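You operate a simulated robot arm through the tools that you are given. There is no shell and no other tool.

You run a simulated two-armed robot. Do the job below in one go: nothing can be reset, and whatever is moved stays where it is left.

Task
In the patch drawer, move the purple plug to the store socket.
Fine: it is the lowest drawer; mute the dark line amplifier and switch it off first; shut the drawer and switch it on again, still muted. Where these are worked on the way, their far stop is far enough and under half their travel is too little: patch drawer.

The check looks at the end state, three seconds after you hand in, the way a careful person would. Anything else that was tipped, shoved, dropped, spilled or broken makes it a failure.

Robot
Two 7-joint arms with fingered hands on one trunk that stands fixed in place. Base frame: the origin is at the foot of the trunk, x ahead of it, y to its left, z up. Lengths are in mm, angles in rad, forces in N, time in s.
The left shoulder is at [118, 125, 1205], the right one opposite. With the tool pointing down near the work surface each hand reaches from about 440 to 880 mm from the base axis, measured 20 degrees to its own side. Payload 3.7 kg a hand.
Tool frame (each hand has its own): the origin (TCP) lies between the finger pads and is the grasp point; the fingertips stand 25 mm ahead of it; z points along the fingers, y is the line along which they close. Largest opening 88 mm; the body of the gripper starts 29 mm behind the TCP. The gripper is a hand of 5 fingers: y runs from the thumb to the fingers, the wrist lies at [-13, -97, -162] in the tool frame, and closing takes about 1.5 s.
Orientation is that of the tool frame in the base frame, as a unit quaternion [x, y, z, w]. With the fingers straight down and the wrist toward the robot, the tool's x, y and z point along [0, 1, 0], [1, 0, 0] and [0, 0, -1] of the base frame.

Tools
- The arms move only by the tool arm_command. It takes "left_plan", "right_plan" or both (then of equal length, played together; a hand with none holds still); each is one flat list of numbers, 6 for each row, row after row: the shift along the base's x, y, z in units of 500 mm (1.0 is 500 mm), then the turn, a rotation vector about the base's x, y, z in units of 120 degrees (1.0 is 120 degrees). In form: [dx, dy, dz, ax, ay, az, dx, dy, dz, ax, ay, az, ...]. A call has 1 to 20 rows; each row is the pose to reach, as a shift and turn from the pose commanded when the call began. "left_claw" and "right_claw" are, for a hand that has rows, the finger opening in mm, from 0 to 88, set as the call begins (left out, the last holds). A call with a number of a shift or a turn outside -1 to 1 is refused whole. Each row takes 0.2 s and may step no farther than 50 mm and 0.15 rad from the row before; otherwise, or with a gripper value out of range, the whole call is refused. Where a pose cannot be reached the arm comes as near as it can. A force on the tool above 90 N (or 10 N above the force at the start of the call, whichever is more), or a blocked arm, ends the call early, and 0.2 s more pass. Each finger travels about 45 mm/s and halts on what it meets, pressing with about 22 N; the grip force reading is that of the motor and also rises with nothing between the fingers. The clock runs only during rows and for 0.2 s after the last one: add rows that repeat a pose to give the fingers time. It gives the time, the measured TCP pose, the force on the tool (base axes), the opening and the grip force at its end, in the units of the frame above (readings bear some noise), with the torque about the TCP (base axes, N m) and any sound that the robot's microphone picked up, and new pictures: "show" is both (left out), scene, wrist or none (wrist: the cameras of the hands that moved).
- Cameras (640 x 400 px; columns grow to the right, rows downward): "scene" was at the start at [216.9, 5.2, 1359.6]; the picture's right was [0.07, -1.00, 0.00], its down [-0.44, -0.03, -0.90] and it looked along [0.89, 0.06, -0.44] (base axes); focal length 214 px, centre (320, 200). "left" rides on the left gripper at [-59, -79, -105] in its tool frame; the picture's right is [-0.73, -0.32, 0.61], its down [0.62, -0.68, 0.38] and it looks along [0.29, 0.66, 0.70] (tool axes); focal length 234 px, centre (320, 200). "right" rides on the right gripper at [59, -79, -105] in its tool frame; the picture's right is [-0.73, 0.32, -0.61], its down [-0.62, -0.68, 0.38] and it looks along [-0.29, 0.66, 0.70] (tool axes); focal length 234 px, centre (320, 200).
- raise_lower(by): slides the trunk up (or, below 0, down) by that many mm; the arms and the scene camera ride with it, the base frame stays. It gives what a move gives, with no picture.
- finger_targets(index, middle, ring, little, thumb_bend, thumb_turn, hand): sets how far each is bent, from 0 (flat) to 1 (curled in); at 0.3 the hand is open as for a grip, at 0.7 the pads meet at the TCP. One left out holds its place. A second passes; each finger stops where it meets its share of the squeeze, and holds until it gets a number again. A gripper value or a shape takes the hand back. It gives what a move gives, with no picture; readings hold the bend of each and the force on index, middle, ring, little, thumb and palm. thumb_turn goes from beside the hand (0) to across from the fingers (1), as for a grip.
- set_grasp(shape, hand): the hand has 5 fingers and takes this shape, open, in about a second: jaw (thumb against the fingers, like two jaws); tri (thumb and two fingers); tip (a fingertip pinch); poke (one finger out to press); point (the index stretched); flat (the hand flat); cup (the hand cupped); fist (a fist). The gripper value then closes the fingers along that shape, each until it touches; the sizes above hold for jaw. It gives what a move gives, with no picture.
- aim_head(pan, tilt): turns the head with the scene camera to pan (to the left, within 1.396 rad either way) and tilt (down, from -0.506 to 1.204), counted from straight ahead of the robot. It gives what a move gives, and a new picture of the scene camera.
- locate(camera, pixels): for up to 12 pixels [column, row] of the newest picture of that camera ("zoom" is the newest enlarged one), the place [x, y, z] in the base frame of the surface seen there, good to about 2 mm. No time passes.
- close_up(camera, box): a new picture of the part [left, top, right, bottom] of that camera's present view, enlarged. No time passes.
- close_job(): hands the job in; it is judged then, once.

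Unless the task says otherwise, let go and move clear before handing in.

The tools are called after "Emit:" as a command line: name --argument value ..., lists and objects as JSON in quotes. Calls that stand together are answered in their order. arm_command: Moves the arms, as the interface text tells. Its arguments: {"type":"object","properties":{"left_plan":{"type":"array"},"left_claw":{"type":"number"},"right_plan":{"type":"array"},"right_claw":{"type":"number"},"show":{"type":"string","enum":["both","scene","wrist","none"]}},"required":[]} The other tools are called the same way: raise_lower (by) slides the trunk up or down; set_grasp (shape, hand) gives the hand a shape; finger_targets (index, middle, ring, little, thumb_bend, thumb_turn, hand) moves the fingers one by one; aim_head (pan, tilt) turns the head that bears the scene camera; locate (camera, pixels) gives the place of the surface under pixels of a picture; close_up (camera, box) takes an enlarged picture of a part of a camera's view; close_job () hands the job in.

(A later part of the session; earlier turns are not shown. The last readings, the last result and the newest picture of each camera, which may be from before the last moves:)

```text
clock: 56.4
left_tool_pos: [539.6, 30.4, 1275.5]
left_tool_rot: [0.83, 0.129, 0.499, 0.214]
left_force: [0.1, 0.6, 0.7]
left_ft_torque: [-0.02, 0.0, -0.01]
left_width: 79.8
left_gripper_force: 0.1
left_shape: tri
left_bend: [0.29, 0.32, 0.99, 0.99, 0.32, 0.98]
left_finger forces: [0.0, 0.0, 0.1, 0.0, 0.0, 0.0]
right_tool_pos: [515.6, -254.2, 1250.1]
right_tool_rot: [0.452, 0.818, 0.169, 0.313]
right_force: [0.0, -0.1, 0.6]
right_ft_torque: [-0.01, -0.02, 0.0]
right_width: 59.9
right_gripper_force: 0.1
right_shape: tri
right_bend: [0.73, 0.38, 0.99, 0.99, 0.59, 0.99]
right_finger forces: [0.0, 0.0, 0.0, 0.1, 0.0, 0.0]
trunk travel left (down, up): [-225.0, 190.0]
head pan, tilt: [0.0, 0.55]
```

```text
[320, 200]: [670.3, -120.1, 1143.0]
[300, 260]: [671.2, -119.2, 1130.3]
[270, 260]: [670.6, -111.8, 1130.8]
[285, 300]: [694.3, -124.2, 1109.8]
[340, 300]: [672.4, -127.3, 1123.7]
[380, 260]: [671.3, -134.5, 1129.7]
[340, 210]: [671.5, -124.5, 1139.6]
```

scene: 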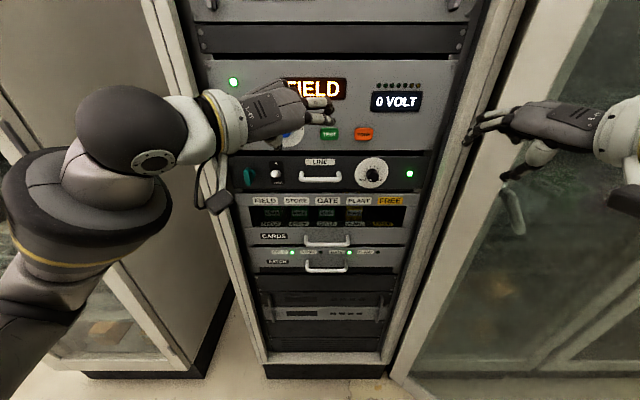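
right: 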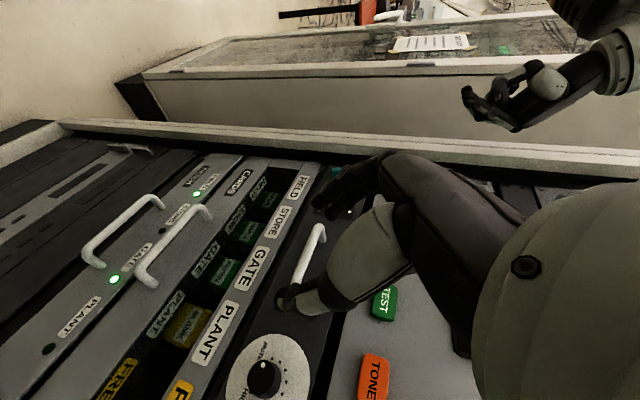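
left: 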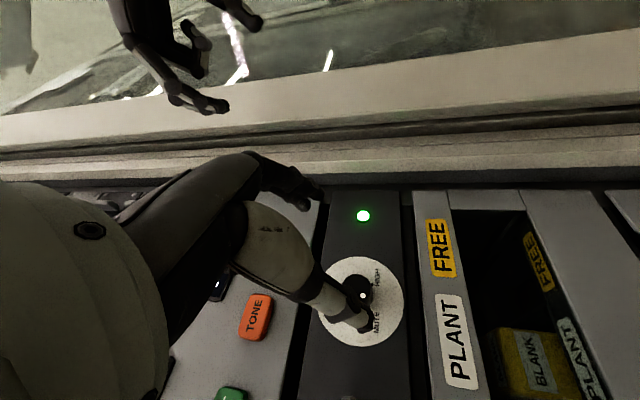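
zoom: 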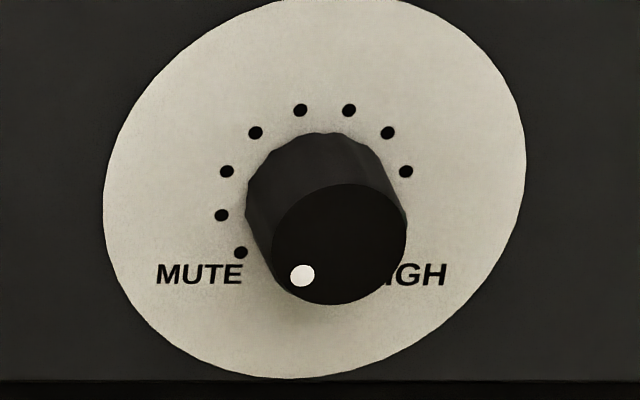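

Correcting for the view's skew, the pointer is at about 225°, right on MUTE. Next is the LINE toggle, so I'll zoom in and locate its parts.

Emit:
close_up --camera "scene" --box '[235, 150, 345, 200]'

Emit:
close_up --camera "scene" --box '[260, 155, 292, 190]'

Emit:
locate --camera "zoom" --pixels '[[300, 200], [280, 170], [320, 230], [280, 220], [310, 170], [270, 200], [330, 180], [320, 100], [320, 320], [400, 200]]'

```text
5.82 times, centred on (290, 175) of scene
```

zoom: 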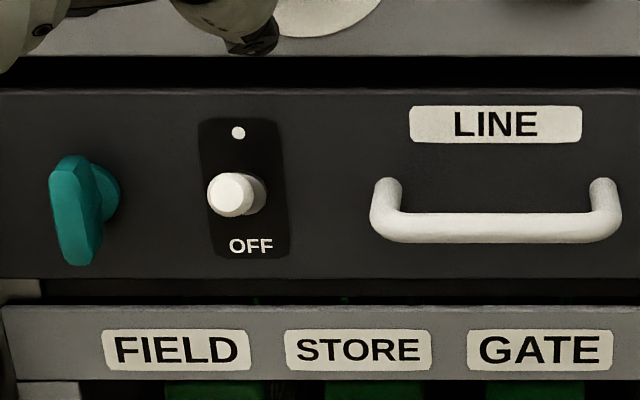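

```text
11.43 times, centred on (276, 172) of scene
```

zoom: 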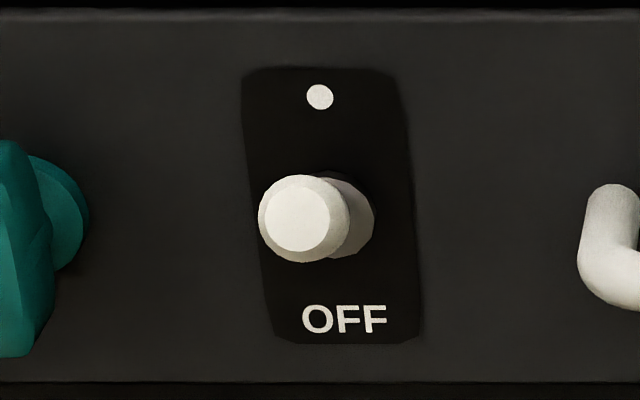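

```text
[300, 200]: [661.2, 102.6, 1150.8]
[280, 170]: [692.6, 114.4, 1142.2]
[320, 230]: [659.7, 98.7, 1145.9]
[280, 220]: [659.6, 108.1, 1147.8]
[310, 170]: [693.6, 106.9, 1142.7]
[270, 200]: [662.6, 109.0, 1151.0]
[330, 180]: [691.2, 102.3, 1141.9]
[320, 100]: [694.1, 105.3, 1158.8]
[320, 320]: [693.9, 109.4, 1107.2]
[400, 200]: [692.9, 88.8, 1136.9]
```

The LINE toggle's tip is at about (660,103,1148), tilted up (on), with its pivot near z=1134. The right arm reaching across suits it, so I'll return the left hand to its original-style pose at upper left to clear the way.

Emit:
arm_command --left_plan '[-0.0083, 0.0317, 0.0133, -0.018, 0.0451, 0.0443, -0.0167, 0.0633, 0.0267, -0.036, 0.0901, 0.0886, -0.025, 0.095, 0.04, -0.054, 0.1352, 0.1329, -0.0333, 0.1267, 0.0533, -0.072, 0.1803, 0.1772, -0.0417, 0.1583, 0.0667, -0.09, 0.2253, 0.2215, -0.05, 0.19, 0.08, -0.108, 0.2704, 0.2659, -0.0583, 0.2217, 0.0933, -0.1261, 0.3155, 0.3102, -0.0667, 0.2533, 0.1067, -0.1441, 0.3605, 0.3545, -0.075, 0.285, 0.12, -0.1621, 0.4056, 0.3988, -0.0833, 0.3167, 0.1333, -0.1801, 0.4507, 0.4431, -0.0917, 0.3483, 0.1467, -0.1981, 0.4957, 0.4874, -0.1, 0.38, 0.16, -0.2161, 0.5408, 0.5317]' --show "scene"

```text
clock: 59.0
left_tool_pos: [492.1, 218.7, 1355.4]
left_tool_rot: [0.706, 0.708, -0.001, -0.001]
left_force: [1.0, -0.9, 0.1]
left_ft_torque: [0.0, -0.01, -0.02]
left_width: 80.1
left_gripper_force: 0.0
left_shape: tri
left_bend: [0.29, 0.32, 0.99, 0.99, 0.32, 0.98]
left_finger forces: [0.1, 0.1, 0.1, 0.1, 0.0, 0.0]
right_tool_pos: [514.0, -254.9, 1250.4]
right_tool_rot: [0.453, 0.818, 0.168, 0.313]
right_force: [-0.4, 0.1, -0.3]
right_ft_torque: [0.0, 0.0, 0.02]
right_width: 60.0
right_gripper_force: 0.1
right_shape: tri
right_bend: [0.73, 0.38, 0.99, 0.99, 0.59, 0.99]
right_finger forces: [0.1, 0.1, 0.1, 0.0, 0.0, 0.0]
trunk travel left (down, up): [-225.0, 190.0]
head pan, tilt: [0.0, 0.55]
```

scene: 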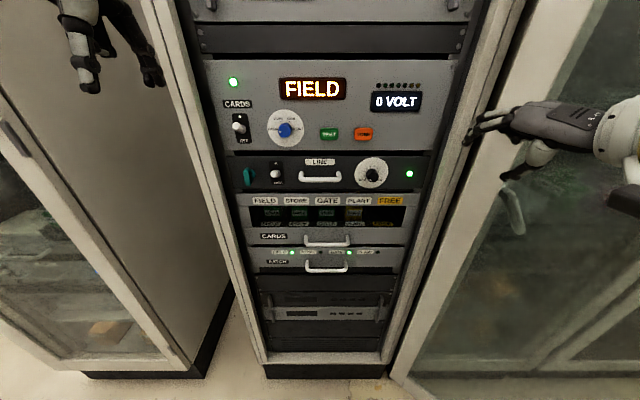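

The left hand is clear. Now I'll swing the right hand across to the mirrored posture (pinch line horizontal, pitched 62°) in front of the toggle area at (560,60,1240).

Emit:
arm_command --right_plan '[0.0102, 0.07, -0.0022, -0.042, -0.017, 0.0336, 0.0204, 0.14, -0.0044, -0.084, -0.0341, 0.0671, 0.0307, 0.21, -0.0067, -0.1259, -0.0511, 0.1007, 0.0409, 0.28, -0.0089, -0.1679, -0.0681, 0.1343, 0.0511, 0.35, -0.0111, -0.2099, -0.0852, 0.1678, 0.0613, 0.42, -0.0133, -0.2519, -0.1022, 0.2014, 0.0716, 0.49, -0.0156, -0.2938, -0.1192, 0.235, 0.0818, 0.56, -0.0178, -0.3358, -0.1363, 0.2685, 0.092, 0.63, -0.02, -0.3778, -0.1533, 0.3021]' --show "both"

```text
clock: 61.0
left_tool_pos: [492.3, 220.6, 1356.7]
left_tool_rot: [0.707, 0.707, -0.001, 0.001]
left_force: [0.3, -0.4, -0.4]
left_ft_torque: [-0.02, -0.02, 0.02]
left_width: 80.1
left_gripper_force: 0.1
left_shape: tri
left_bend: [0.29, 0.32, 0.99, 0.99, 0.32, 0.98]
left_finger forces: [0.0, 0.0, 0.0, 0.0, 0.0, 0.0]
right_tool_pos: [562.0, 62.0, 1238.9]
right_tool_rot: [-0.001, 0.857, 0.0, 0.515]
right_force: [0.0, 0.8, -0.9]
right_ft_torque: [0.01, -0.03, 0.03]
right_width: 59.7
right_gripper_force: 0.0
right_shape: tri
right_bend: [0.73, 0.38, 0.99, 0.99, 0.59, 0.99]
right_finger forces: [0.1, 0.0, 0.1, 0.0, 0.0, 0.1]
trunk travel left (down, up): [-225.0, 190.0]
head pan, tilt: [0.0, 0.55]
```

scene: 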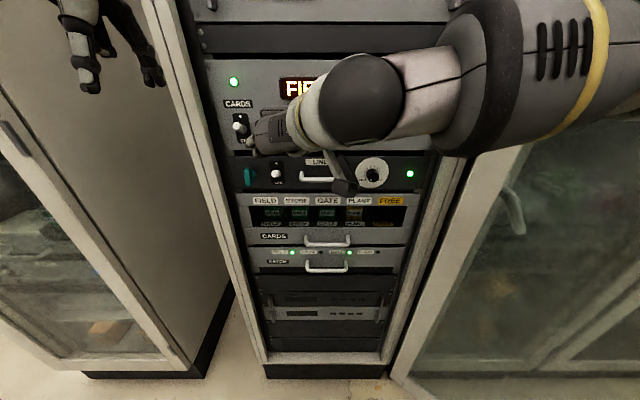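
right: 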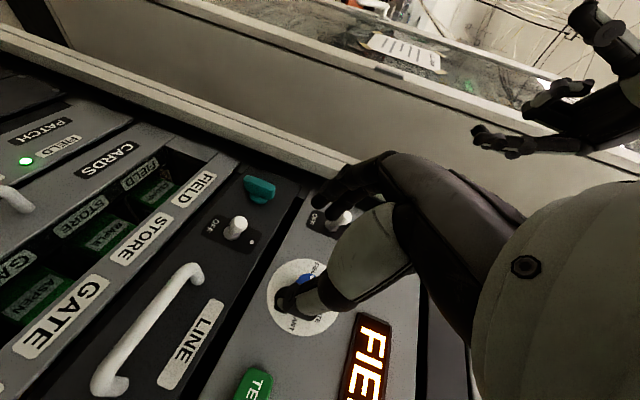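

The right hand is at (562,62,1239) in the mirrored posture; its view shows the toggle at (237,228), the teal latch at (260,190) and the handle end at (195,270). I'll measure the clearances around the toggle.

Emit:
close_up --camera "right" --box '[170, 150, 330, 290]'

Emit:
locate --camera "right" --pixels '[[240, 220], [236, 230], [232, 238], [260, 183], [262, 198], [248, 190], [275, 190], [190, 268], [200, 275], [195, 268], [251, 242], [215, 228]]'

```text
2.86 times, centred on (250, 220) of right
```

zoom: 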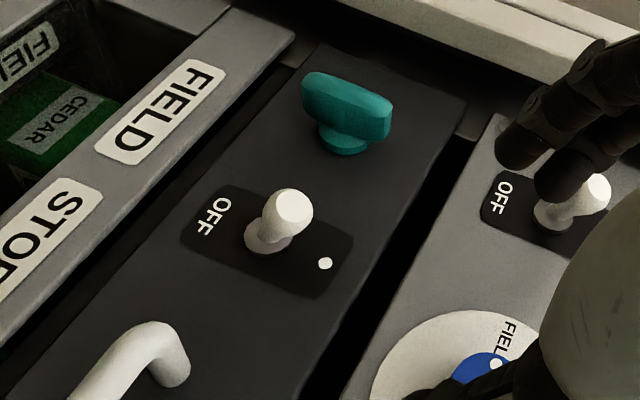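

```text
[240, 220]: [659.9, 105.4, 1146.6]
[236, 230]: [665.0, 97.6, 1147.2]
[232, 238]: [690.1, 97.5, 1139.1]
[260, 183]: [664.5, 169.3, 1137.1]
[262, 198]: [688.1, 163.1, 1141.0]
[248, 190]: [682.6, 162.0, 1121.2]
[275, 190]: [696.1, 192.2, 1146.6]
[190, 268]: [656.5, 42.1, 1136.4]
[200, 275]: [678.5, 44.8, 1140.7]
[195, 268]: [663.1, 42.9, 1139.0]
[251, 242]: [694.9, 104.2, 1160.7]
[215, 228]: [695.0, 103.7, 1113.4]
```

The lever tip is at (660,105,1147), the teal latch is near y 160-177 and the handle end near y 45, so a pinch opened to 50 mm fits. I'll line up at (600,104,1179) first.

Emit:
arm_command --right_plan '[0.025, 0.028, -0.04, 0, 0, 0, 0.05, 0.056, -0.08, 0, 0, 0, 0.076, 0.084, -0.12, 0, 0, 0, 0.076, 0.084, -0.12, 0, 0, 0]' --right_claw 50 --show "wrist"

Emit:
close_up --camera "right" --box '[190, 140, 380, 320]'

Emit:
locate --camera "right" --pixels '[[320, 190], [285, 305], [330, 180], [300, 310]]'

```text
clock: 62.0
left_tool_pos: [491.4, 218.4, 1356.1]
left_tool_rot: [0.707, 0.707, 0.0, 0.0]
left_force: [0.2, -1.4, -0.1]
left_ft_torque: [-0.01, 0.01, -0.01]
left_width: 79.8
left_gripper_force: 0.1
left_shape: tri
left_bend: [0.29, 0.32, 0.99, 0.99, 0.32, 0.98]
left_finger forces: [0.0, 0.0, 0.0, 0.0, 0.1, 0.0]
right_tool_pos: [598.1, 101.3, 1178.1]
right_tool_rot: [0.0, 0.857, 0.0, 0.516]
right_force: [0.3, -0.5, -0.6]
right_ft_torque: [0.0, 0.01, -0.01]
right_width: 50.1
right_gripper_force: 0.0
right_shape: tri
right_bend: [0.74, 0.42, 0.99, 0.99, 0.66, 1.0]
right_finger forces: [0.0, 0.1, 0.0, 0.0, 0.0, 0.1]
trunk travel left (down, up): [-225.0, 190.0]
head pan, tilt: [0.0, 0.55]
```

right: 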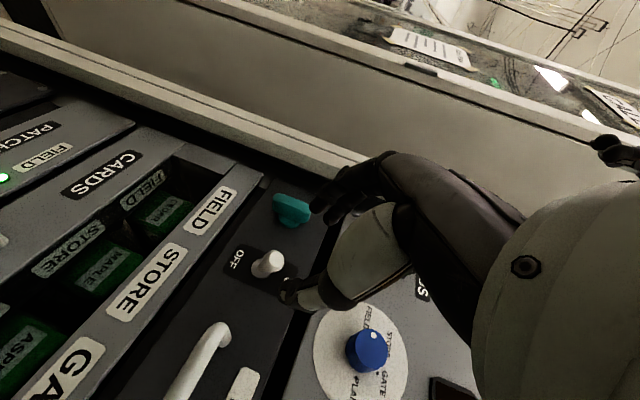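

```text
2.22 times, centred on (285, 230) of right
```

zoom: 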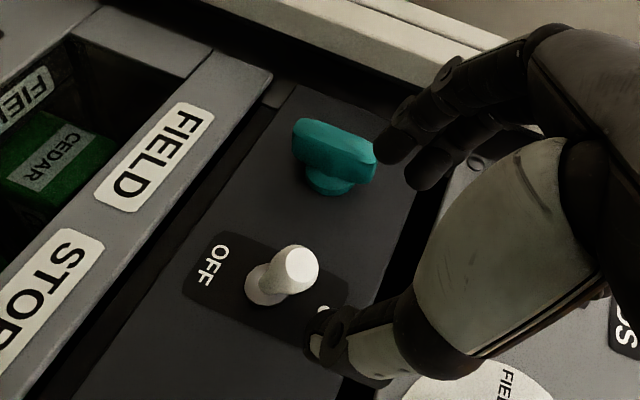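

```text
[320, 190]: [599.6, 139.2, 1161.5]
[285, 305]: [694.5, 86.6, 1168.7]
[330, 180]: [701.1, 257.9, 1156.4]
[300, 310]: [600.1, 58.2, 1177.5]
```

The finger tip is at (600,139,1162) and the thumb near y 58, straddling the lever line with room on both sides. I'll advance onto the lever.

Emit:
arm_command --right_plan '[0.032, 0.001, -0.015, 0, 0, 0, 0.064, 0.003, -0.031, 0, 0, 0, 0.096, 0.005, -0.046, 0, 0, 0, 0.126, 0.005, -0.06, 0, 0, 0, 0.126, 0.005, -0.06, 0, 0, 0]' --show "wrist"

Emit:
close_up --camera "right" --box '[220, 140, 400, 320]'

```text
clock: 63.2
left_tool_pos: [493.6, 219.1, 1355.8]
left_tool_rot: [0.707, 0.707, -0.001, 0.001]
left_force: [0.3, 0.4, 0.0]
left_ft_torque: [-0.01, -0.01, -0.02]
left_width: 79.7
left_gripper_force: 0.1
left_shape: tri
left_bend: [0.29, 0.32, 0.99, 0.99, 0.32, 0.98]
left_finger forces: [0.0, 0.1, 0.1, 0.0, 0.0, 0.1]
right_tool_pos: [661.9, 106.3, 1149.5]
right_tool_rot: [-0.001, 0.857, 0.001, 0.515]
right_force: [0.0, -0.4, -0.8]
right_ft_torque: [-0.03, 0.04, 0.02]
right_width: 50.5
right_gripper_force: 0.1
right_shape: tri
right_bend: [0.74, 0.42, 0.99, 0.99, 0.66, 1.0]
right_finger forces: [0.1, 0.1, 0.1, 0.0, 0.1, 0.1]
trunk travel left (down, up): [-225.0, 190.0]
head pan, tilt: [0.0, 0.55]
```

right: 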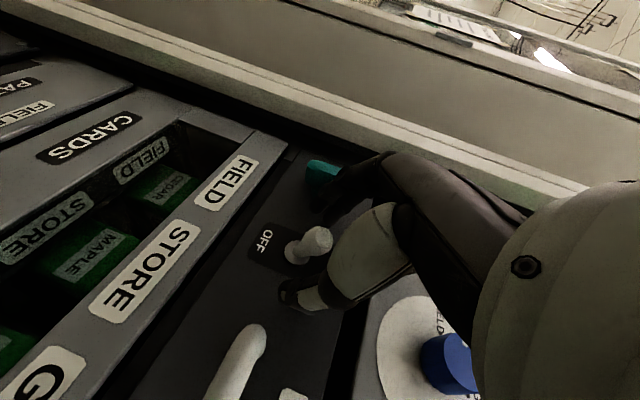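

```text
2.22 times, centred on (310, 230) of right
```

zoom: 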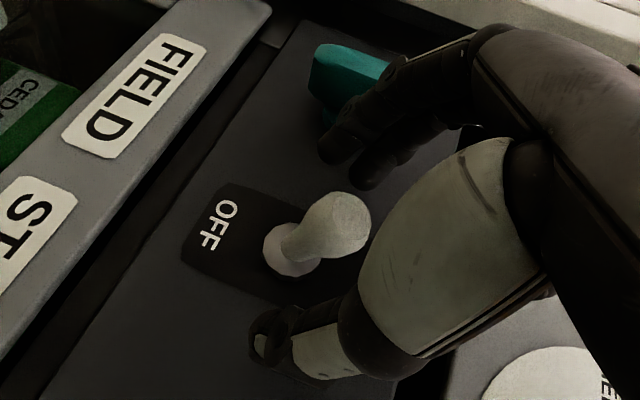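

The lever stands between thumb and fingers with no contact yet. I'll close gently onto it.

Emit:
arm_command --right_plan '[0, -0.003, 0, 0, 0, 0, 0, -0.003, 0, 0, 0, 0, 0, -0.003, 0, 0, 0, 0, 0, -0.003, 0, 0, 0, 0, 0, -0.003, 0, 0, 0, 0, 0, -0.003, 0, 0, 0, 0, 0, -0.003, 0, 0, 0, 0]' --right_claw 6 --show "wrist"

Emit:
close_up --camera "right" --box '[220, 140, 400, 320]'

```text
clock: 64.8
left_tool_pos: [493.8, 218.2, 1356.0]
left_tool_rot: [0.707, 0.707, -0.001, 0.002]
left_force: [-0.1, 0.3, -0.2]
left_ft_torque: [0.02, 0.02, -0.04]
left_width: 79.6
left_gripper_force: 0.2
left_shape: tri
left_bend: [0.29, 0.32, 0.99, 0.99, 0.32, 0.98]
left_finger forces: [0.0, 0.0, 0.0, 0.0, 0.0, 0.0]
right_tool_pos: [662.3, 104.1, 1149.3]
right_tool_rot: [0.001, 0.857, 0.0, 0.515]
right_force: [-0.1, -0.6, 0.6]
right_ft_torque: [-0.02, 0.01, -0.01]
right_width: 6.3
right_gripper_force: 0.0
right_shape: tri
right_bend: [0.72, 0.66, 0.99, 0.99, 0.72, 1.0]
right_finger forces: [0.3, 0.1, 0.1, 0.1, 0.9, 0.0]
trunk travel left (down, up): [-225.0, 190.0]
head pan, tilt: [0.0, 0.55]
```

right: 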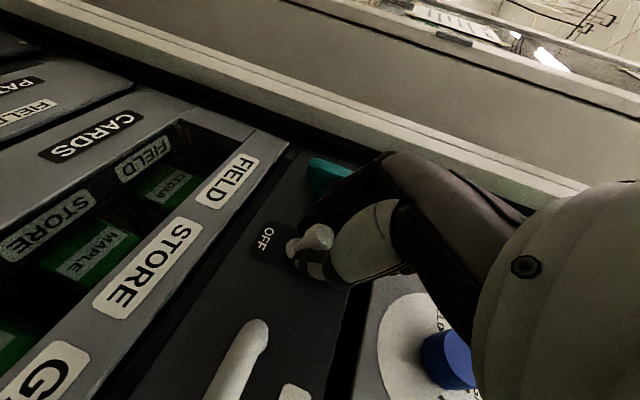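

```text
2.22 times, centred on (310, 230) of right
```

zoom: 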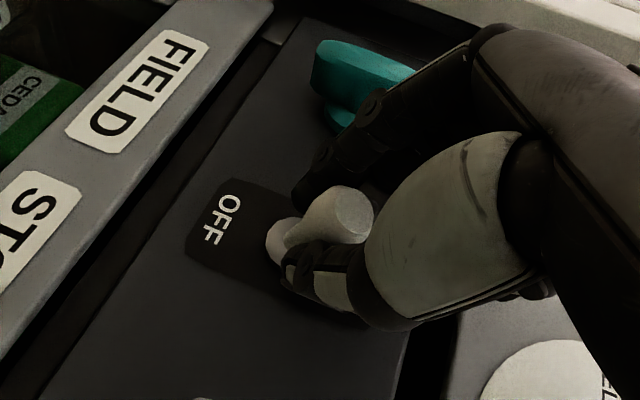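

The fingers closed just above the lever with little force, so moving down will push it toward OFF. I'll press down about 30 mm in small steps.

Emit:
arm_command --right_plan '[0, 0, -0.012, 0, 0, 0, 0, 0, -0.024, 0, 0, 0, 0, 0, -0.036, 0, 0, 0, 0, 0, -0.048, 0, 0, 0, 0, 0, -0.06, 0, 0, 0]' --show "both"

Emit:
close_up --camera "right" --box '[220, 140, 400, 320]'

```text
clock: 66.0
left_tool_pos: [493.8, 218.2, 1355.0]
left_tool_rot: [0.707, 0.708, -0.001, 0.0]
left_force: [-0.4, -0.1, 0.7]
left_ft_torque: [0.03, -0.01, 0.0]
left_width: 80.1
left_gripper_force: 0.0
left_shape: tri
left_bend: [0.29, 0.32, 0.99, 0.99, 0.32, 0.98]
left_finger forces: [0.0, 0.0, 0.1, 0.0, 0.0, 0.0]
right_tool_pos: [663.9, 102.9, 1117.5]
right_tool_rot: [0.001, 0.858, -0.001, 0.513]
right_force: [0.5, 0.3, 0.7]
right_ft_torque: [0.02, -0.04, 0.0]
right_width: 6.2
right_gripper_force: 0.0
right_shape: tri
right_bend: [0.72, 0.66, 0.99, 0.99, 0.72, 1.0]
right_finger forces: [0.0, 0.0, 0.0, 0.0, 0.0, 0.0]
trunk travel left (down, up): [-225.0, 190.0]
head pan, tilt: [0.0, 0.55]
```

scene: 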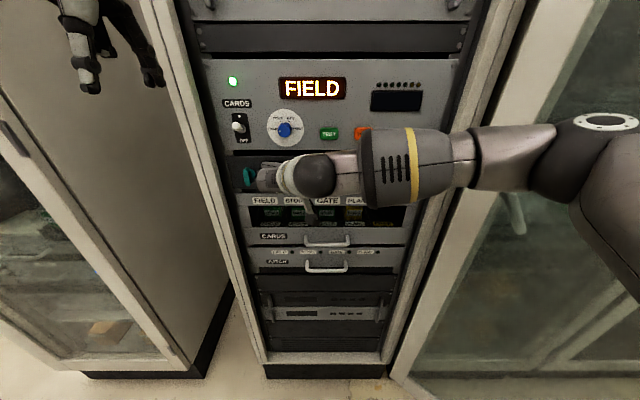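
right: 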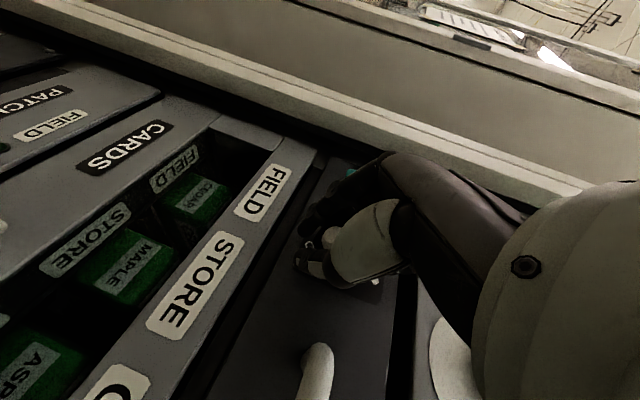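

```text
2.22 times, centred on (310, 230) of right
```

zoom: 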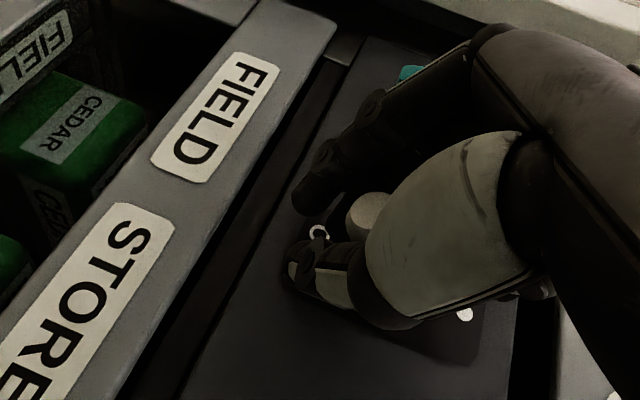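

The "0 VOLT" meter went dark, which suggests LINE is off, and the lever tip sits between my fingers. I'll open to 45 mm and back straight out to check.

Emit:
arm_command --right_plan '[0, 0, 0, 0, 0, 0, 0, 0, 0, 0, 0, 0, 0, 0, 0, 0, 0, 0, 0, 0, 0, 0, 0, 0, 0, 0, 0, 0, 0, 0, -0.04, 0, 0, 0, 0, 0, -0.08, 0, 0, 0, 0, 0, -0.14, 0, 0.02, 0, 0, 0, -0.2, 0, 0.06, 0, 0, 0]' --right_claw 45 --show "both"

Emit:
close_up --camera "right" --box '[200, 140, 400, 340]'

```text
clock: 68.0
left_tool_pos: [492.0, 219.7, 1355.4]
left_tool_rot: [0.707, 0.707, -0.001, 0.001]
left_force: [0.1, 0.3, -0.4]
left_ft_torque: [0.02, 0.0, 0.02]
left_width: 79.7
left_gripper_force: 0.1
left_shape: tri
left_bend: [0.29, 0.32, 0.99, 0.99, 0.32, 0.98]
left_finger forces: [0.0, 0.1, 0.0, 0.0, 0.0, 0.0]
right_tool_pos: [562.4, 104.0, 1148.9]
right_tool_rot: [0.0, 0.857, 0.0, 0.515]
right_force: [-0.2, 0.6, 0.2]
right_ft_torque: [0.0, 0.01, 0.0]
right_width: 44.5
right_gripper_force: 0.0
right_shape: tri
right_bend: [0.74, 0.44, 0.99, 0.99, 0.69, 1.0]
right_finger forces: [0.1, 0.0, 0.1, 0.0, 0.0, 0.0]
trunk travel left (down, up): [-225.0, 190.0]
head pan, tilt: [0.0, 0.55]
```

scene: 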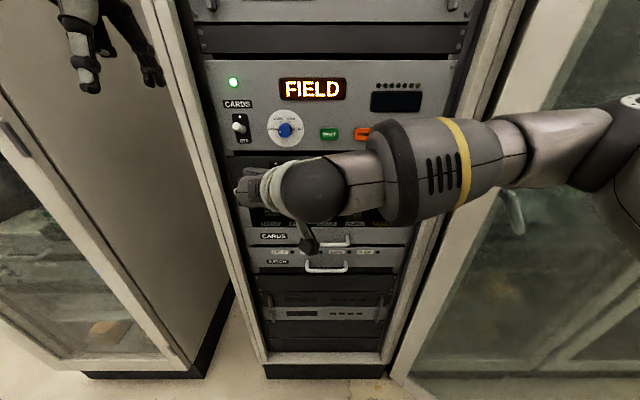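
right: 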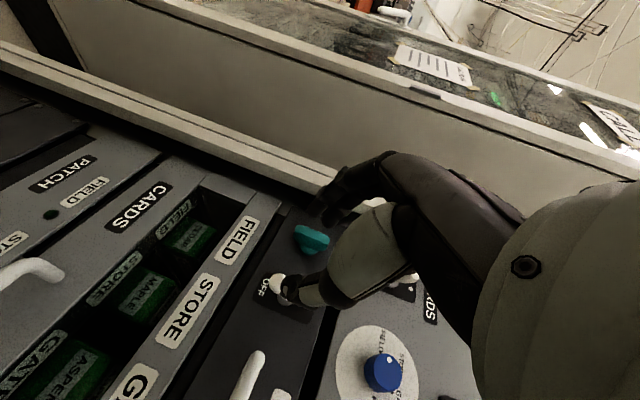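

```text
2.00 times, centred on (300, 240) of right
```

zoom: 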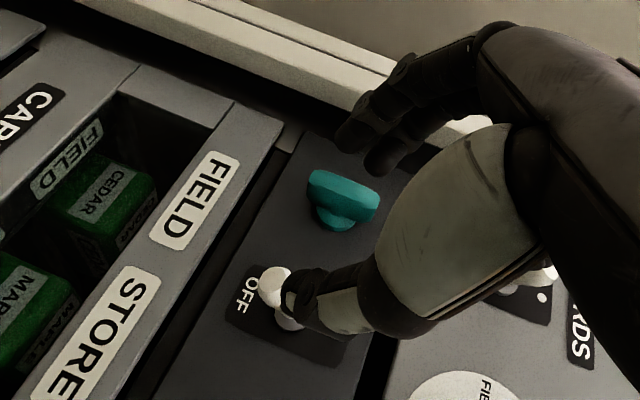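

The lever ball now sits on the OFF label, and the patch LEDs went dark too, so LINE is muted and off. I'll park the right arm back at the right and look at the drawer.

Emit:
arm_command --right_plan '[-0.03, -0.03, 0.04, 0.02, 0.008, -0.016, -0.05, -0.1, 0.08, 0.06, 0.024, -0.048, -0.06, -0.18, 0.12, 0.1, 0.041, -0.08, -0.07, -0.26, 0.15, 0.14, 0.057, -0.112, -0.08, -0.34, 0.17, 0.18, 0.073, -0.144, -0.085, -0.42, 0.18, 0.22, 0.089, -0.176, -0.09, -0.5, 0.19, 0.26, 0.106, -0.208, -0.095, -0.58, 0.2, 0.3, 0.122, -0.24, -0.096, -0.65, 0.202, 0.34, 0.138, -0.272, -0.096, -0.718, 0.202, 0.3778, 0.1533, -0.3021]' --show "none"

Emit:
aim_head --pan 0.0 --tilt 0.75

Emit:
close_up --camera "scene" --box '[230, 100, 430, 240]'

```text
clock: 70.2
left_tool_pos: [492.1, 218.8, 1356.4]
left_tool_rot: [0.707, 0.707, -0.001, 0.0]
left_force: [-0.3, 0.3, -0.4]
left_ft_torque: [-0.02, -0.03, -0.02]
left_width: 79.9
left_gripper_force: 0.2
left_shape: tri
left_bend: [0.29, 0.32, 0.99, 0.99, 0.32, 0.98]
left_finger forces: [0.0, 0.0, 0.0, 0.0, 0.1, 0.1]
right_tool_pos: [512.7, -256.8, 1250.0]
right_tool_rot: [0.453, 0.817, 0.17, 0.313]
right_force: [0.3, -0.9, 1.4]
right_ft_torque: [0.01, -0.01, 0.01]
right_width: 44.5
right_gripper_force: 0.1
right_shape: tri
right_bend: [0.74, 0.44, 0.99, 0.99, 0.69, 1.0]
right_finger forces: [0.0, 0.0, 0.1, 0.1, 0.0, 0.0]
trunk travel left (down, up): [-225.0, 190.0]
head pan, tilt: [0.0, 0.55]
```

```text
clock: 71.0
left_tool_pos: [493.4, 219.8, 1356.4]
left_tool_rot: [0.707, 0.707, 0.0, 0.0]
left_force: [-0.1, -1.0, 0.0]
left_ft_torque: [0.01, -0.01, 0.01]
left_width: 79.8
left_gripper_force: 0.0
left_shape: tri
left_bend: [0.29, 0.32, 0.99, 0.99, 0.32, 0.98]
left_finger forces: [0.1, 0.0, 0.0, 0.0, 0.0, 0.0]
right_tool_pos: [512.9, -256.7, 1249.9]
right_tool_rot: [0.453, 0.817, 0.168, 0.314]
right_force: [-0.5, -0.1, 0.6]
right_ft_torque: [0.0, 0.02, -0.02]
right_width: 44.4
right_gripper_force: 0.2
right_shape: tri
right_bend: [0.74, 0.44, 0.99, 0.99, 0.69, 1.0]
right_finger forces: [0.0, 0.1, 0.0, 0.1, 0.1, 0.1]
trunk travel left (down, up): [-225.0, 190.0]
head pan, tilt: [0.0, 0.75]
```

scene: 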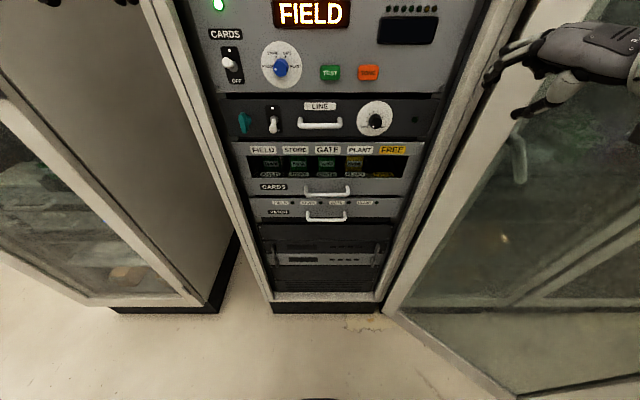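

```text
2.86 times, centred on (330, 170) of scene
```

zoom: 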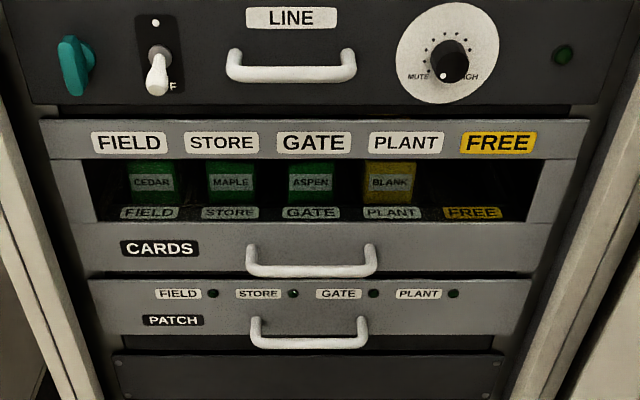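

The LINE LED is dark, the toggle is down and the knob is still at MUTE. Now I'll locate the PATCH and CARDS handles precisely.

Emit:
locate --camera "zoom" --pixels '[[310, 342], [270, 342], [350, 342], [255, 325], [364, 325], [310, 325], [310, 270], [260, 265], [370, 265], [200, 310], [480, 310], [310, 365]]'

Emit:
close_up --camera "scene" --box '[255, 180, 405, 230]'

```text
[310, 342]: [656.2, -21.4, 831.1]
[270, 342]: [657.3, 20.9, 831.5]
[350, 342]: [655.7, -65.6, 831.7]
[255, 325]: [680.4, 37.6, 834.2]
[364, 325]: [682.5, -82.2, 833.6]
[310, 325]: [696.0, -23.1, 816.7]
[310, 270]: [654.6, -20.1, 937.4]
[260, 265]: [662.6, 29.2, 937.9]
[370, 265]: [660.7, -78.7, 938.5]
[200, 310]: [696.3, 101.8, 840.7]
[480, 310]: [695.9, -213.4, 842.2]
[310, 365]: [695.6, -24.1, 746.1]
```

```text
4.27 times, centred on (330, 205) of scene
```

zoom: 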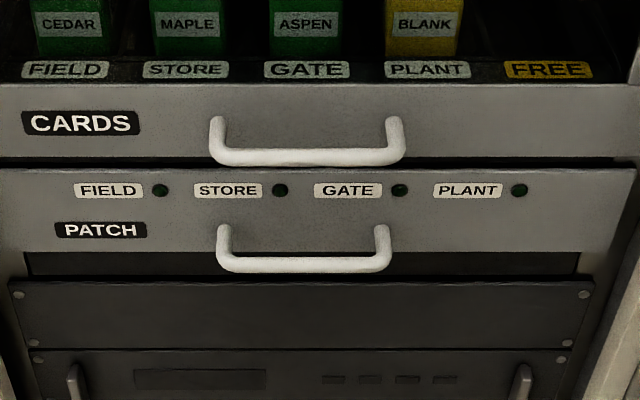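

The PATCH bar runs from y=+37 to -82 at about (656,·,828), and the panel is at x=696, so the gap behind the bar is roughly 34 mm. The CARDS handle is 106 mm above it. Before choosing a grip I'll measure the hand's own shape in the wrist view.

Emit:
set_grasp --hand "right" --shape "jaw"

Emit:
close_up --camera "right" --box '[160, 100, 640, 400]'

Emit:
locate --camera "zoom" --pixels '[[230, 120], [270, 95], [310, 80], [350, 85], [400, 110], [440, 150], [160, 300], [200, 270], [260, 230], [300, 180], [480, 200], [540, 150]]'

```text
clock: 71.8
left_tool_pos: [491.5, 218.1, 1355.2]
left_tool_rot: [0.707, 0.707, 0.0, 0.0]
left_force: [0.2, 0.0, -0.2]
left_ft_torque: [0.02, 0.0, -0.05]
left_width: 79.9
left_gripper_force: 0.1
left_shape: tri
left_bend: [0.29, 0.32, 0.99, 0.99, 0.32, 0.98]
left_finger forces: [0.1, 0.0, 0.1, 0.0, 0.0, 0.1]
right_tool_pos: [513.1, -257.3, 1249.3]
right_tool_rot: [0.453, 0.818, 0.169, 0.313]
right_force: [-0.7, 0.7, 0.7]
right_ft_torque: [-0.01, 0.0, -0.01]
right_width: 87.9
right_gripper_force: 0.1
right_shape: jaw
right_bend: [0.3, 0.3, 0.3, 0.3, 0.3, 0.98]
right_finger forces: [0.1, 0.0, 0.0, 0.1, 0.1, 0.0]
trunk travel left (down, up): [-225.0, 190.0]
head pan, tilt: [0.0, 0.75]
```

```text
1.33 times, centred on (400, 250) of right
```

zoom: 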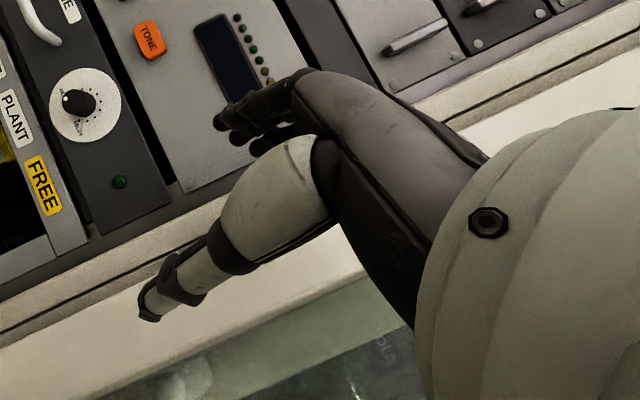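

```text
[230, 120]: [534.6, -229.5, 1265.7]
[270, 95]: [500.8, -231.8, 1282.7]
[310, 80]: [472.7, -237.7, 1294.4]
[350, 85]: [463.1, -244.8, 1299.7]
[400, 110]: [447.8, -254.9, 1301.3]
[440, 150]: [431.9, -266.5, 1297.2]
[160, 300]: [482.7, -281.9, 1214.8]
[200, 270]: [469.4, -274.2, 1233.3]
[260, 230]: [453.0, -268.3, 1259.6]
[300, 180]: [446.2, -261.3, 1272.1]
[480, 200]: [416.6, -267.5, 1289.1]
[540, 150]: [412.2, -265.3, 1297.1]
```

The hand's palm slopes back at 45°, with the knuckles only about 60 mm above the grasp point, so it can slip between the two handles. I'll bring the right hand, jaw-shaped and pointing down-forward, to (540,-60,960) and see what pitch is reachable.

Emit:
arm_command --right_plan '[0.006, 0.0438, -0.0644, 0.0178, 0.0104, -0.024, 0.012, 0.0876, -0.1289, 0.0356, 0.0208, -0.0481, 0.018, 0.1313, -0.1933, 0.0533, 0.0312, -0.0721, 0.024, 0.1751, -0.2578, 0.0711, 0.0416, -0.0961, 0.03, 0.2189, -0.3222, 0.0889, 0.052, -0.1202, 0.036, 0.2627, -0.3867, 0.1067, 0.0625, -0.1442, 0.042, 0.3064, -0.4511, 0.1244, 0.0729, -0.1682, 0.048, 0.3502, -0.5156, 0.1422, 0.0833, -0.1923, 0.054, 0.394, -0.58, 0.16, 0.0937, -0.2163]' --right_claw 60 --show "both"

```text
clock: 73.8
left_tool_pos: [495.3, 220.8, 1353.0]
left_tool_rot: [0.707, 0.707, -0.004, -0.001]
left_force: [-0.3, -0.1, 0.2]
left_ft_torque: [-0.04, 0.06, -0.01]
left_width: 79.8
left_gripper_force: 0.0
left_shape: tri
left_bend: [0.29, 0.32, 0.99, 0.99, 0.32, 0.98]
left_finger forces: [0.0, 0.0, 0.1, 0.1, 0.0, 0.1]
right_tool_pos: [536.8, -107.1, 1083.8]
right_tool_rot: [0.597, 0.753, 0.233, 0.148]
right_force: [-0.5, 0.8, -0.9]
right_ft_torque: [-0.03, 0.02, -0.01]
right_width: 60.3
right_gripper_force: 0.1
right_shape: jaw
right_bend: [0.28, 0.38, 0.34, 0.35, 0.59, 0.99]
right_finger forces: [0.0, 0.0, 0.1, 0.0, 0.0, 0.1]
right hand out of reach, approached as far as the arm can: row 2, 3, 4, 5, 6, 7, 8, 9
trunk travel left (down, up): [-225.0, 190.0]
head pan, tilt: [0.0, 0.75]
```

scene: 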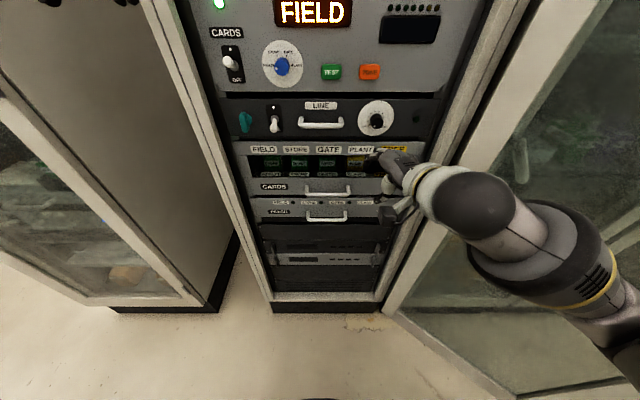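
right: 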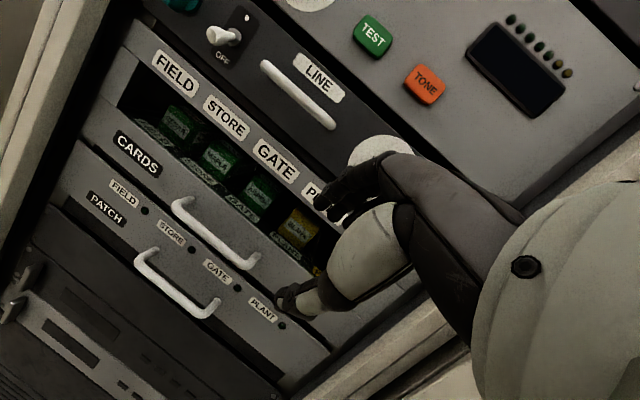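

At pitch 30° the arm stops at z≈1084, so for low reach I need the hand closer to straight down. I'll go to about 12° pitch and descend to (540,-50,900).

Emit:
arm_command --right_plan '[0.001, 0.019, -0.061, -0.0078, 0.0272, -0.0187, 0.002, 0.038, -0.123, -0.0156, 0.0543, -0.0374, 0.003, 0.057, -0.184, -0.0234, 0.0815, -0.0562, 0.004, 0.076, -0.245, -0.0311, 0.1086, -0.0749, 0.005, 0.095, -0.307, -0.0389, 0.1358, -0.0936, 0.006, 0.114, -0.368, -0.0467, 0.1629, -0.1123, 0.006, 0.114, -0.368, -0.0467, 0.1629, -0.1123]' --show "both"

```text
clock: 75.5
left_tool_pos: [493.0, 218.8, 1357.4]
left_tool_rot: [0.707, 0.707, 0.001, 0.0]
left_force: [0.4, 0.0, -0.4]
left_ft_torque: [0.02, 0.02, -0.01]
left_width: 80.1
left_gripper_force: 0.0
left_shape: tri
left_bend: [0.29, 0.32, 0.99, 0.99, 0.32, 0.98]
left_finger forces: [0.0, 0.1, 0.0, 0.0, 0.1, 0.0]
right_tool_pos: [539.8, -49.5, 904.0]
right_tool_rot: [0.703, 0.703, 0.075, 0.074]
right_force: [-0.1, -0.4, -0.1]
right_ft_torque: [-0.03, 0.0, 0.02]
right_width: 60.2
right_gripper_force: 0.0
right_shape: jaw
right_bend: [0.28, 0.38, 0.34, 0.35, 0.59, 0.99]
right_finger forces: [0.0, 0.1, 0.0, 0.1, 0.0, 0.0]
right hand out of reach, approached as far as the arm can: row 1, 2, 3
trunk travel left (down, up): [-225.0, 190.0]
head pan, tilt: [0.0, 0.75]
```

scene: 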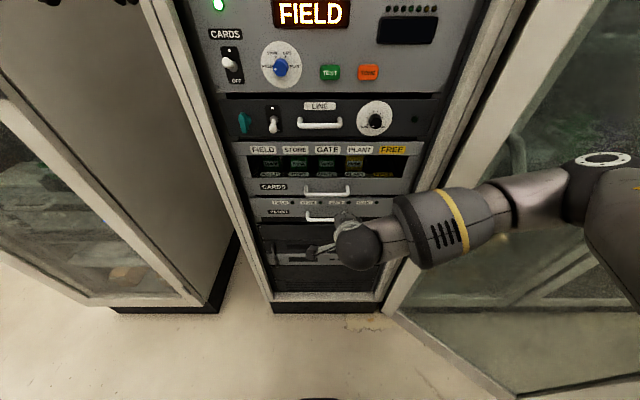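
right: 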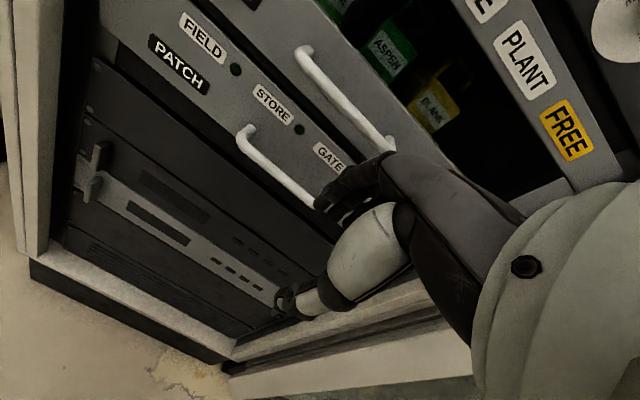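

The right hand reached (540,-50,904) at 12° pitch. I'll check how much more forward pitch is available here.

Emit:
arm_command --right_plan '[0.02, 0, -0.01, 0, -0.05, 0, 0.04, 0, -0.02, 0, -0.1, 0, 0.06, 0, -0.03, 0, -0.15, 0]' --show "none"

```text
clock: 76.2
left_tool_pos: [493.8, 219.5, 1355.7]
left_tool_rot: [0.707, 0.707, -0.002, 0.001]
left_force: [0.2, 0.2, 0.3]
left_ft_torque: [-0.02, -0.05, -0.03]
left_width: 79.8
left_gripper_force: 0.0
left_shape: tri
left_bend: [0.29, 0.32, 0.99, 0.99, 0.32, 0.98]
left_finger forces: [0.0, 0.0, 0.0, 0.0, 0.0, 0.0]
right_tool_pos: [568.2, -28.3, 904.1]
right_tool_rot: [0.686, 0.681, 0.179, 0.184]
right_force: [-0.2, 1.0, -0.1]
right_ft_torque: [-0.03, 0.0, -0.04]
right_width: 60.0
right_gripper_force: 0.1
right_shape: jaw
right_bend: [0.28, 0.38, 0.34, 0.35, 0.59, 0.99]
right_finger forces: [0.0, 0.1, 0.0, 0.1, 0.0, 0.0]
right hand out of reach, approached as far as the arm can: row 3
trunk travel left (down, up): [-225.0, 190.0]
head pan, tilt: [0.0, 0.75]
```

Pitch 30° is reachable here, which suits hooking the bar. I'll set the fingers half closed for a narrower opening and move to a start point above and in front of the PATCH bar.

Emit:
finger_targets --hand "right" --index 0.5 --middle 0.5 --ring 0.5 --little 0.5 --thumb_bend 0.45 --thumb_turn 1.0

Emit:
arm_command --right_plan '[0.02, 0.02, -0.005, 0, 0, 0, 0.05, 0.04, -0.015, 0, 0, 0, 0.08, 0.056, -0.03, 0, 0, 0, 0.11, 0.056, -0.05, 0, 0, 0, 0.11, 0.056, -0.05, 0, 0, 0]' --show "both"

Emit:
close_up --camera "right" --box '[180, 60, 420, 360]'

```text
clock: 77.2
left_tool_pos: [494.0, 218.6, 1356.2]
left_tool_rot: [0.707, 0.707, -0.001, 0.0]
left_force: [0.2, 0.2, 0.4]
left_ft_torque: [0.0, -0.01, 0.02]
left_width: 79.8
left_gripper_force: 0.1
left_shape: tri
left_bend: [0.29, 0.32, 0.99, 0.99, 0.32, 0.98]
left_finger forces: [0.1, 0.1, 0.1, 0.0, 0.0, 0.1]
right_tool_pos: [567.7, -26.3, 903.6]
right_tool_rot: [0.686, 0.681, 0.18, 0.183]
right_force: [0.1, -0.1, 0.5]
right_ft_torque: [-0.04, 0.0, 0.0]
right_width: 47.0
right_gripper_force: 0.0
right_shape: fingers
right_bend: [0.5, 0.5, 0.5, 0.5, 0.45, 0.99]
right_finger forces: [0.0, 0.1, 0.1, 0.0, 0.0, 0.0]
trunk travel left (down, up): [-225.0, 190.0]
head pan, tilt: [0.0, 0.75]
```

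```text
clock: 78.5
left_tool_pos: [491.9, 219.1, 1356.8]
left_tool_rot: [0.708, 0.706, -0.001, 0.001]
left_force: [0.2, 0.2, -0.7]
left_ft_torque: [0.0, 0.01, -0.03]
left_width: 80.0
left_gripper_force: 0.1
left_shape: tri
left_bend: [0.29, 0.32, 0.99, 0.99, 0.32, 0.98]
left_finger forces: [0.0, 0.1, 0.0, 0.0, 0.0, 0.0]
right_tool_pos: [623.1, 1.2, 877.6]
right_tool_rot: [0.683, 0.683, 0.183, 0.182]
right_force: [0.4, -0.4, 0.1]
right_ft_torque: [-0.01, 0.0, 0.01]
right_width: 46.9
right_gripper_force: 0.0
right_shape: fingers
right_bend: [0.5, 0.5, 0.5, 0.5, 0.45, 0.99]
right_finger forces: [0.0, 0.1, 0.1, 0.0, 0.0, 0.0]
trunk travel left (down, up): [-225.0, 190.0]
head pan, tilt: [0.0, 0.75]
```

scene: 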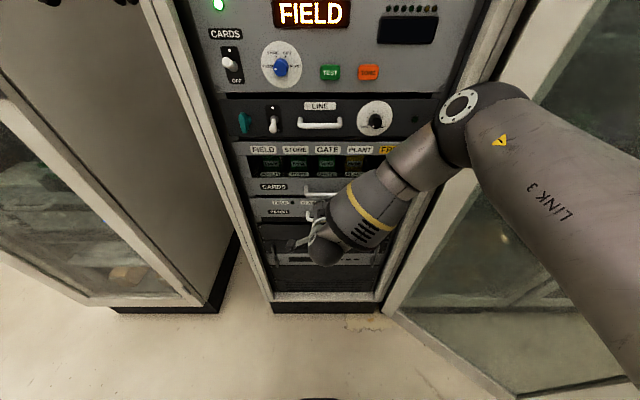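
right: 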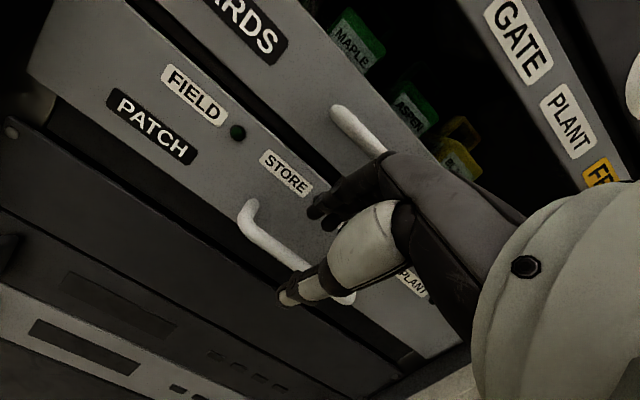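

```text
1.33 times, centred on (300, 210) of right
```

zoom: 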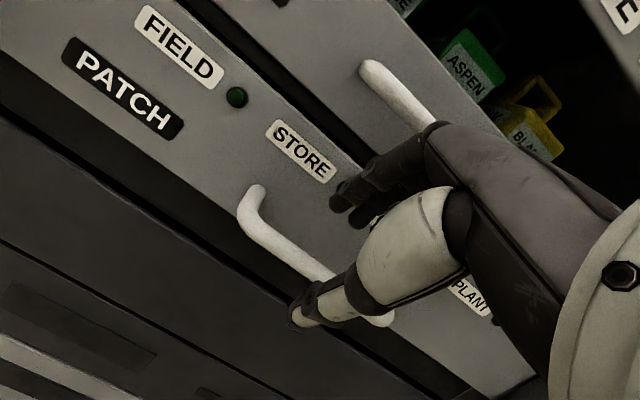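

Pose (623,1,878) at 30° pitch is reached, with the black fingers above the bar and the thumb in front of it. I'll measure the finger, thumb and bar positions before dropping over the bar.

Emit:
locate --camera "right" --pixels '[[315, 210], [325, 222], [285, 295], [300, 290], [262, 232], [245, 205], [350, 195], [385, 165], [345, 120], [300, 255]]'

```text
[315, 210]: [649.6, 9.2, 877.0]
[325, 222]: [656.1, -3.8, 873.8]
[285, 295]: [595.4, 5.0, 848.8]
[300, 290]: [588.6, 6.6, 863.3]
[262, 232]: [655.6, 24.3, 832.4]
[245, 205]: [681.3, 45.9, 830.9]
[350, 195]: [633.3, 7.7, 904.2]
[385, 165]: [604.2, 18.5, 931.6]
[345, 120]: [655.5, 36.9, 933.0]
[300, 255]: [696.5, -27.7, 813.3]
```

The fingertip is at (650,9,877) and the bar surface at (656,24,832), so a 59 mm slide along the finger direction puts the fingertips behind the bar without touching the panel. I'll move down along it.

Emit:
arm_command --right_plan '[0.0138, 0, -0.026, 0, 0, 0, 0.0275, 0, -0.052, 0, 0, 0, 0.041, 0, -0.078, 0, 0, 0, 0.055, 0, -0.104, 0, 0, 0, 0.055, 0, -0.104, 0, 0, 0]' --show "wrist"

Emit:
close_up --camera "right" --box '[180, 100, 420, 340]'

```text
clock: 79.7
left_tool_pos: [492.9, 218.2, 1355.8]
left_tool_rot: [0.707, 0.707, -0.001, 0.001]
left_force: [-0.3, -0.6, 0.0]
left_ft_torque: [-0.03, 0.02, -0.01]
left_width: 79.9
left_gripper_force: 0.1
left_shape: tri
left_bend: [0.29, 0.32, 0.99, 0.99, 0.32, 0.98]
left_finger forces: [0.0, 0.0, 0.0, 0.0, 0.0, 0.0]
right_tool_pos: [650.8, 14.5, 835.8]
right_tool_rot: [0.686, 0.681, 0.179, 0.182]
right_force: [-0.8, -0.8, 0.5]
right_ft_torque: [0.0, -0.01, -0.01]
right_width: 46.7
right_gripper_force: 0.4
right_shape: fingers
right_bend: [0.5, 0.51, 0.5, 0.5, 0.45, 0.99]
right_finger forces: [0.0, 1.0, 0.0, 0.1, 0.0, 0.0]
right hand out of reach, approached as far as the arm can: row 2, 3, 4, 5
trunk travel left (down, up): [-225.0, 190.0]
head pan, tilt: [0.0, 0.75]
```

right: 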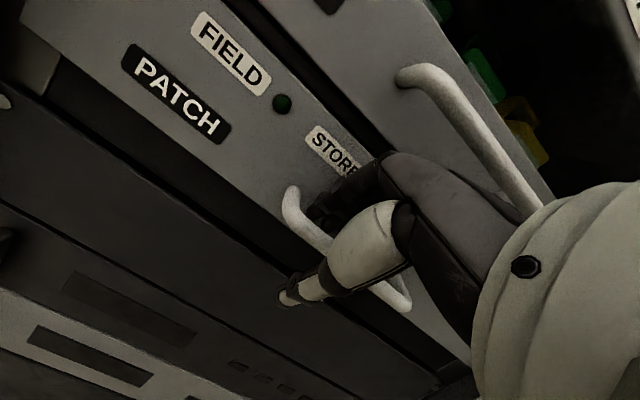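

```text
1.67 times, centred on (300, 220) of right
```

zoom: 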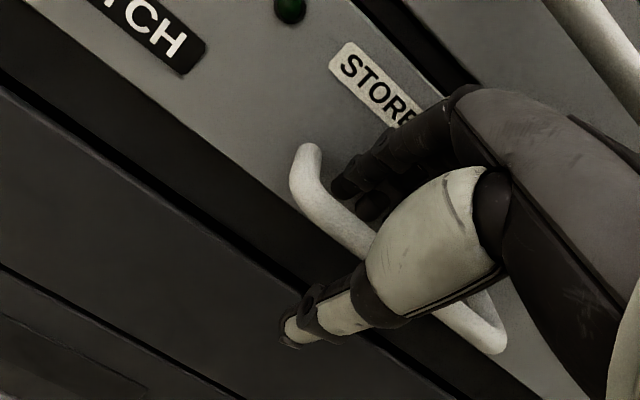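

The hand stopped at (651,14.5,836), 10 mm high and slightly left, with about 1 N on the middle finger. I'll check whether the fingertips are already behind the bar.

Emit:
locate --camera "zoom" --pixels '[[345, 190], [360, 205], [380, 160], [310, 190], [340, 225], [300, 320], [420, 130]]'

```text
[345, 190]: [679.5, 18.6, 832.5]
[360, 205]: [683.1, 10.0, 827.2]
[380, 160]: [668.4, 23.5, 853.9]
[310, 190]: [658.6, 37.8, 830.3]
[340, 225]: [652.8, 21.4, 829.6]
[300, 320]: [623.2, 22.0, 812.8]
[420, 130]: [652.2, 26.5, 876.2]
```

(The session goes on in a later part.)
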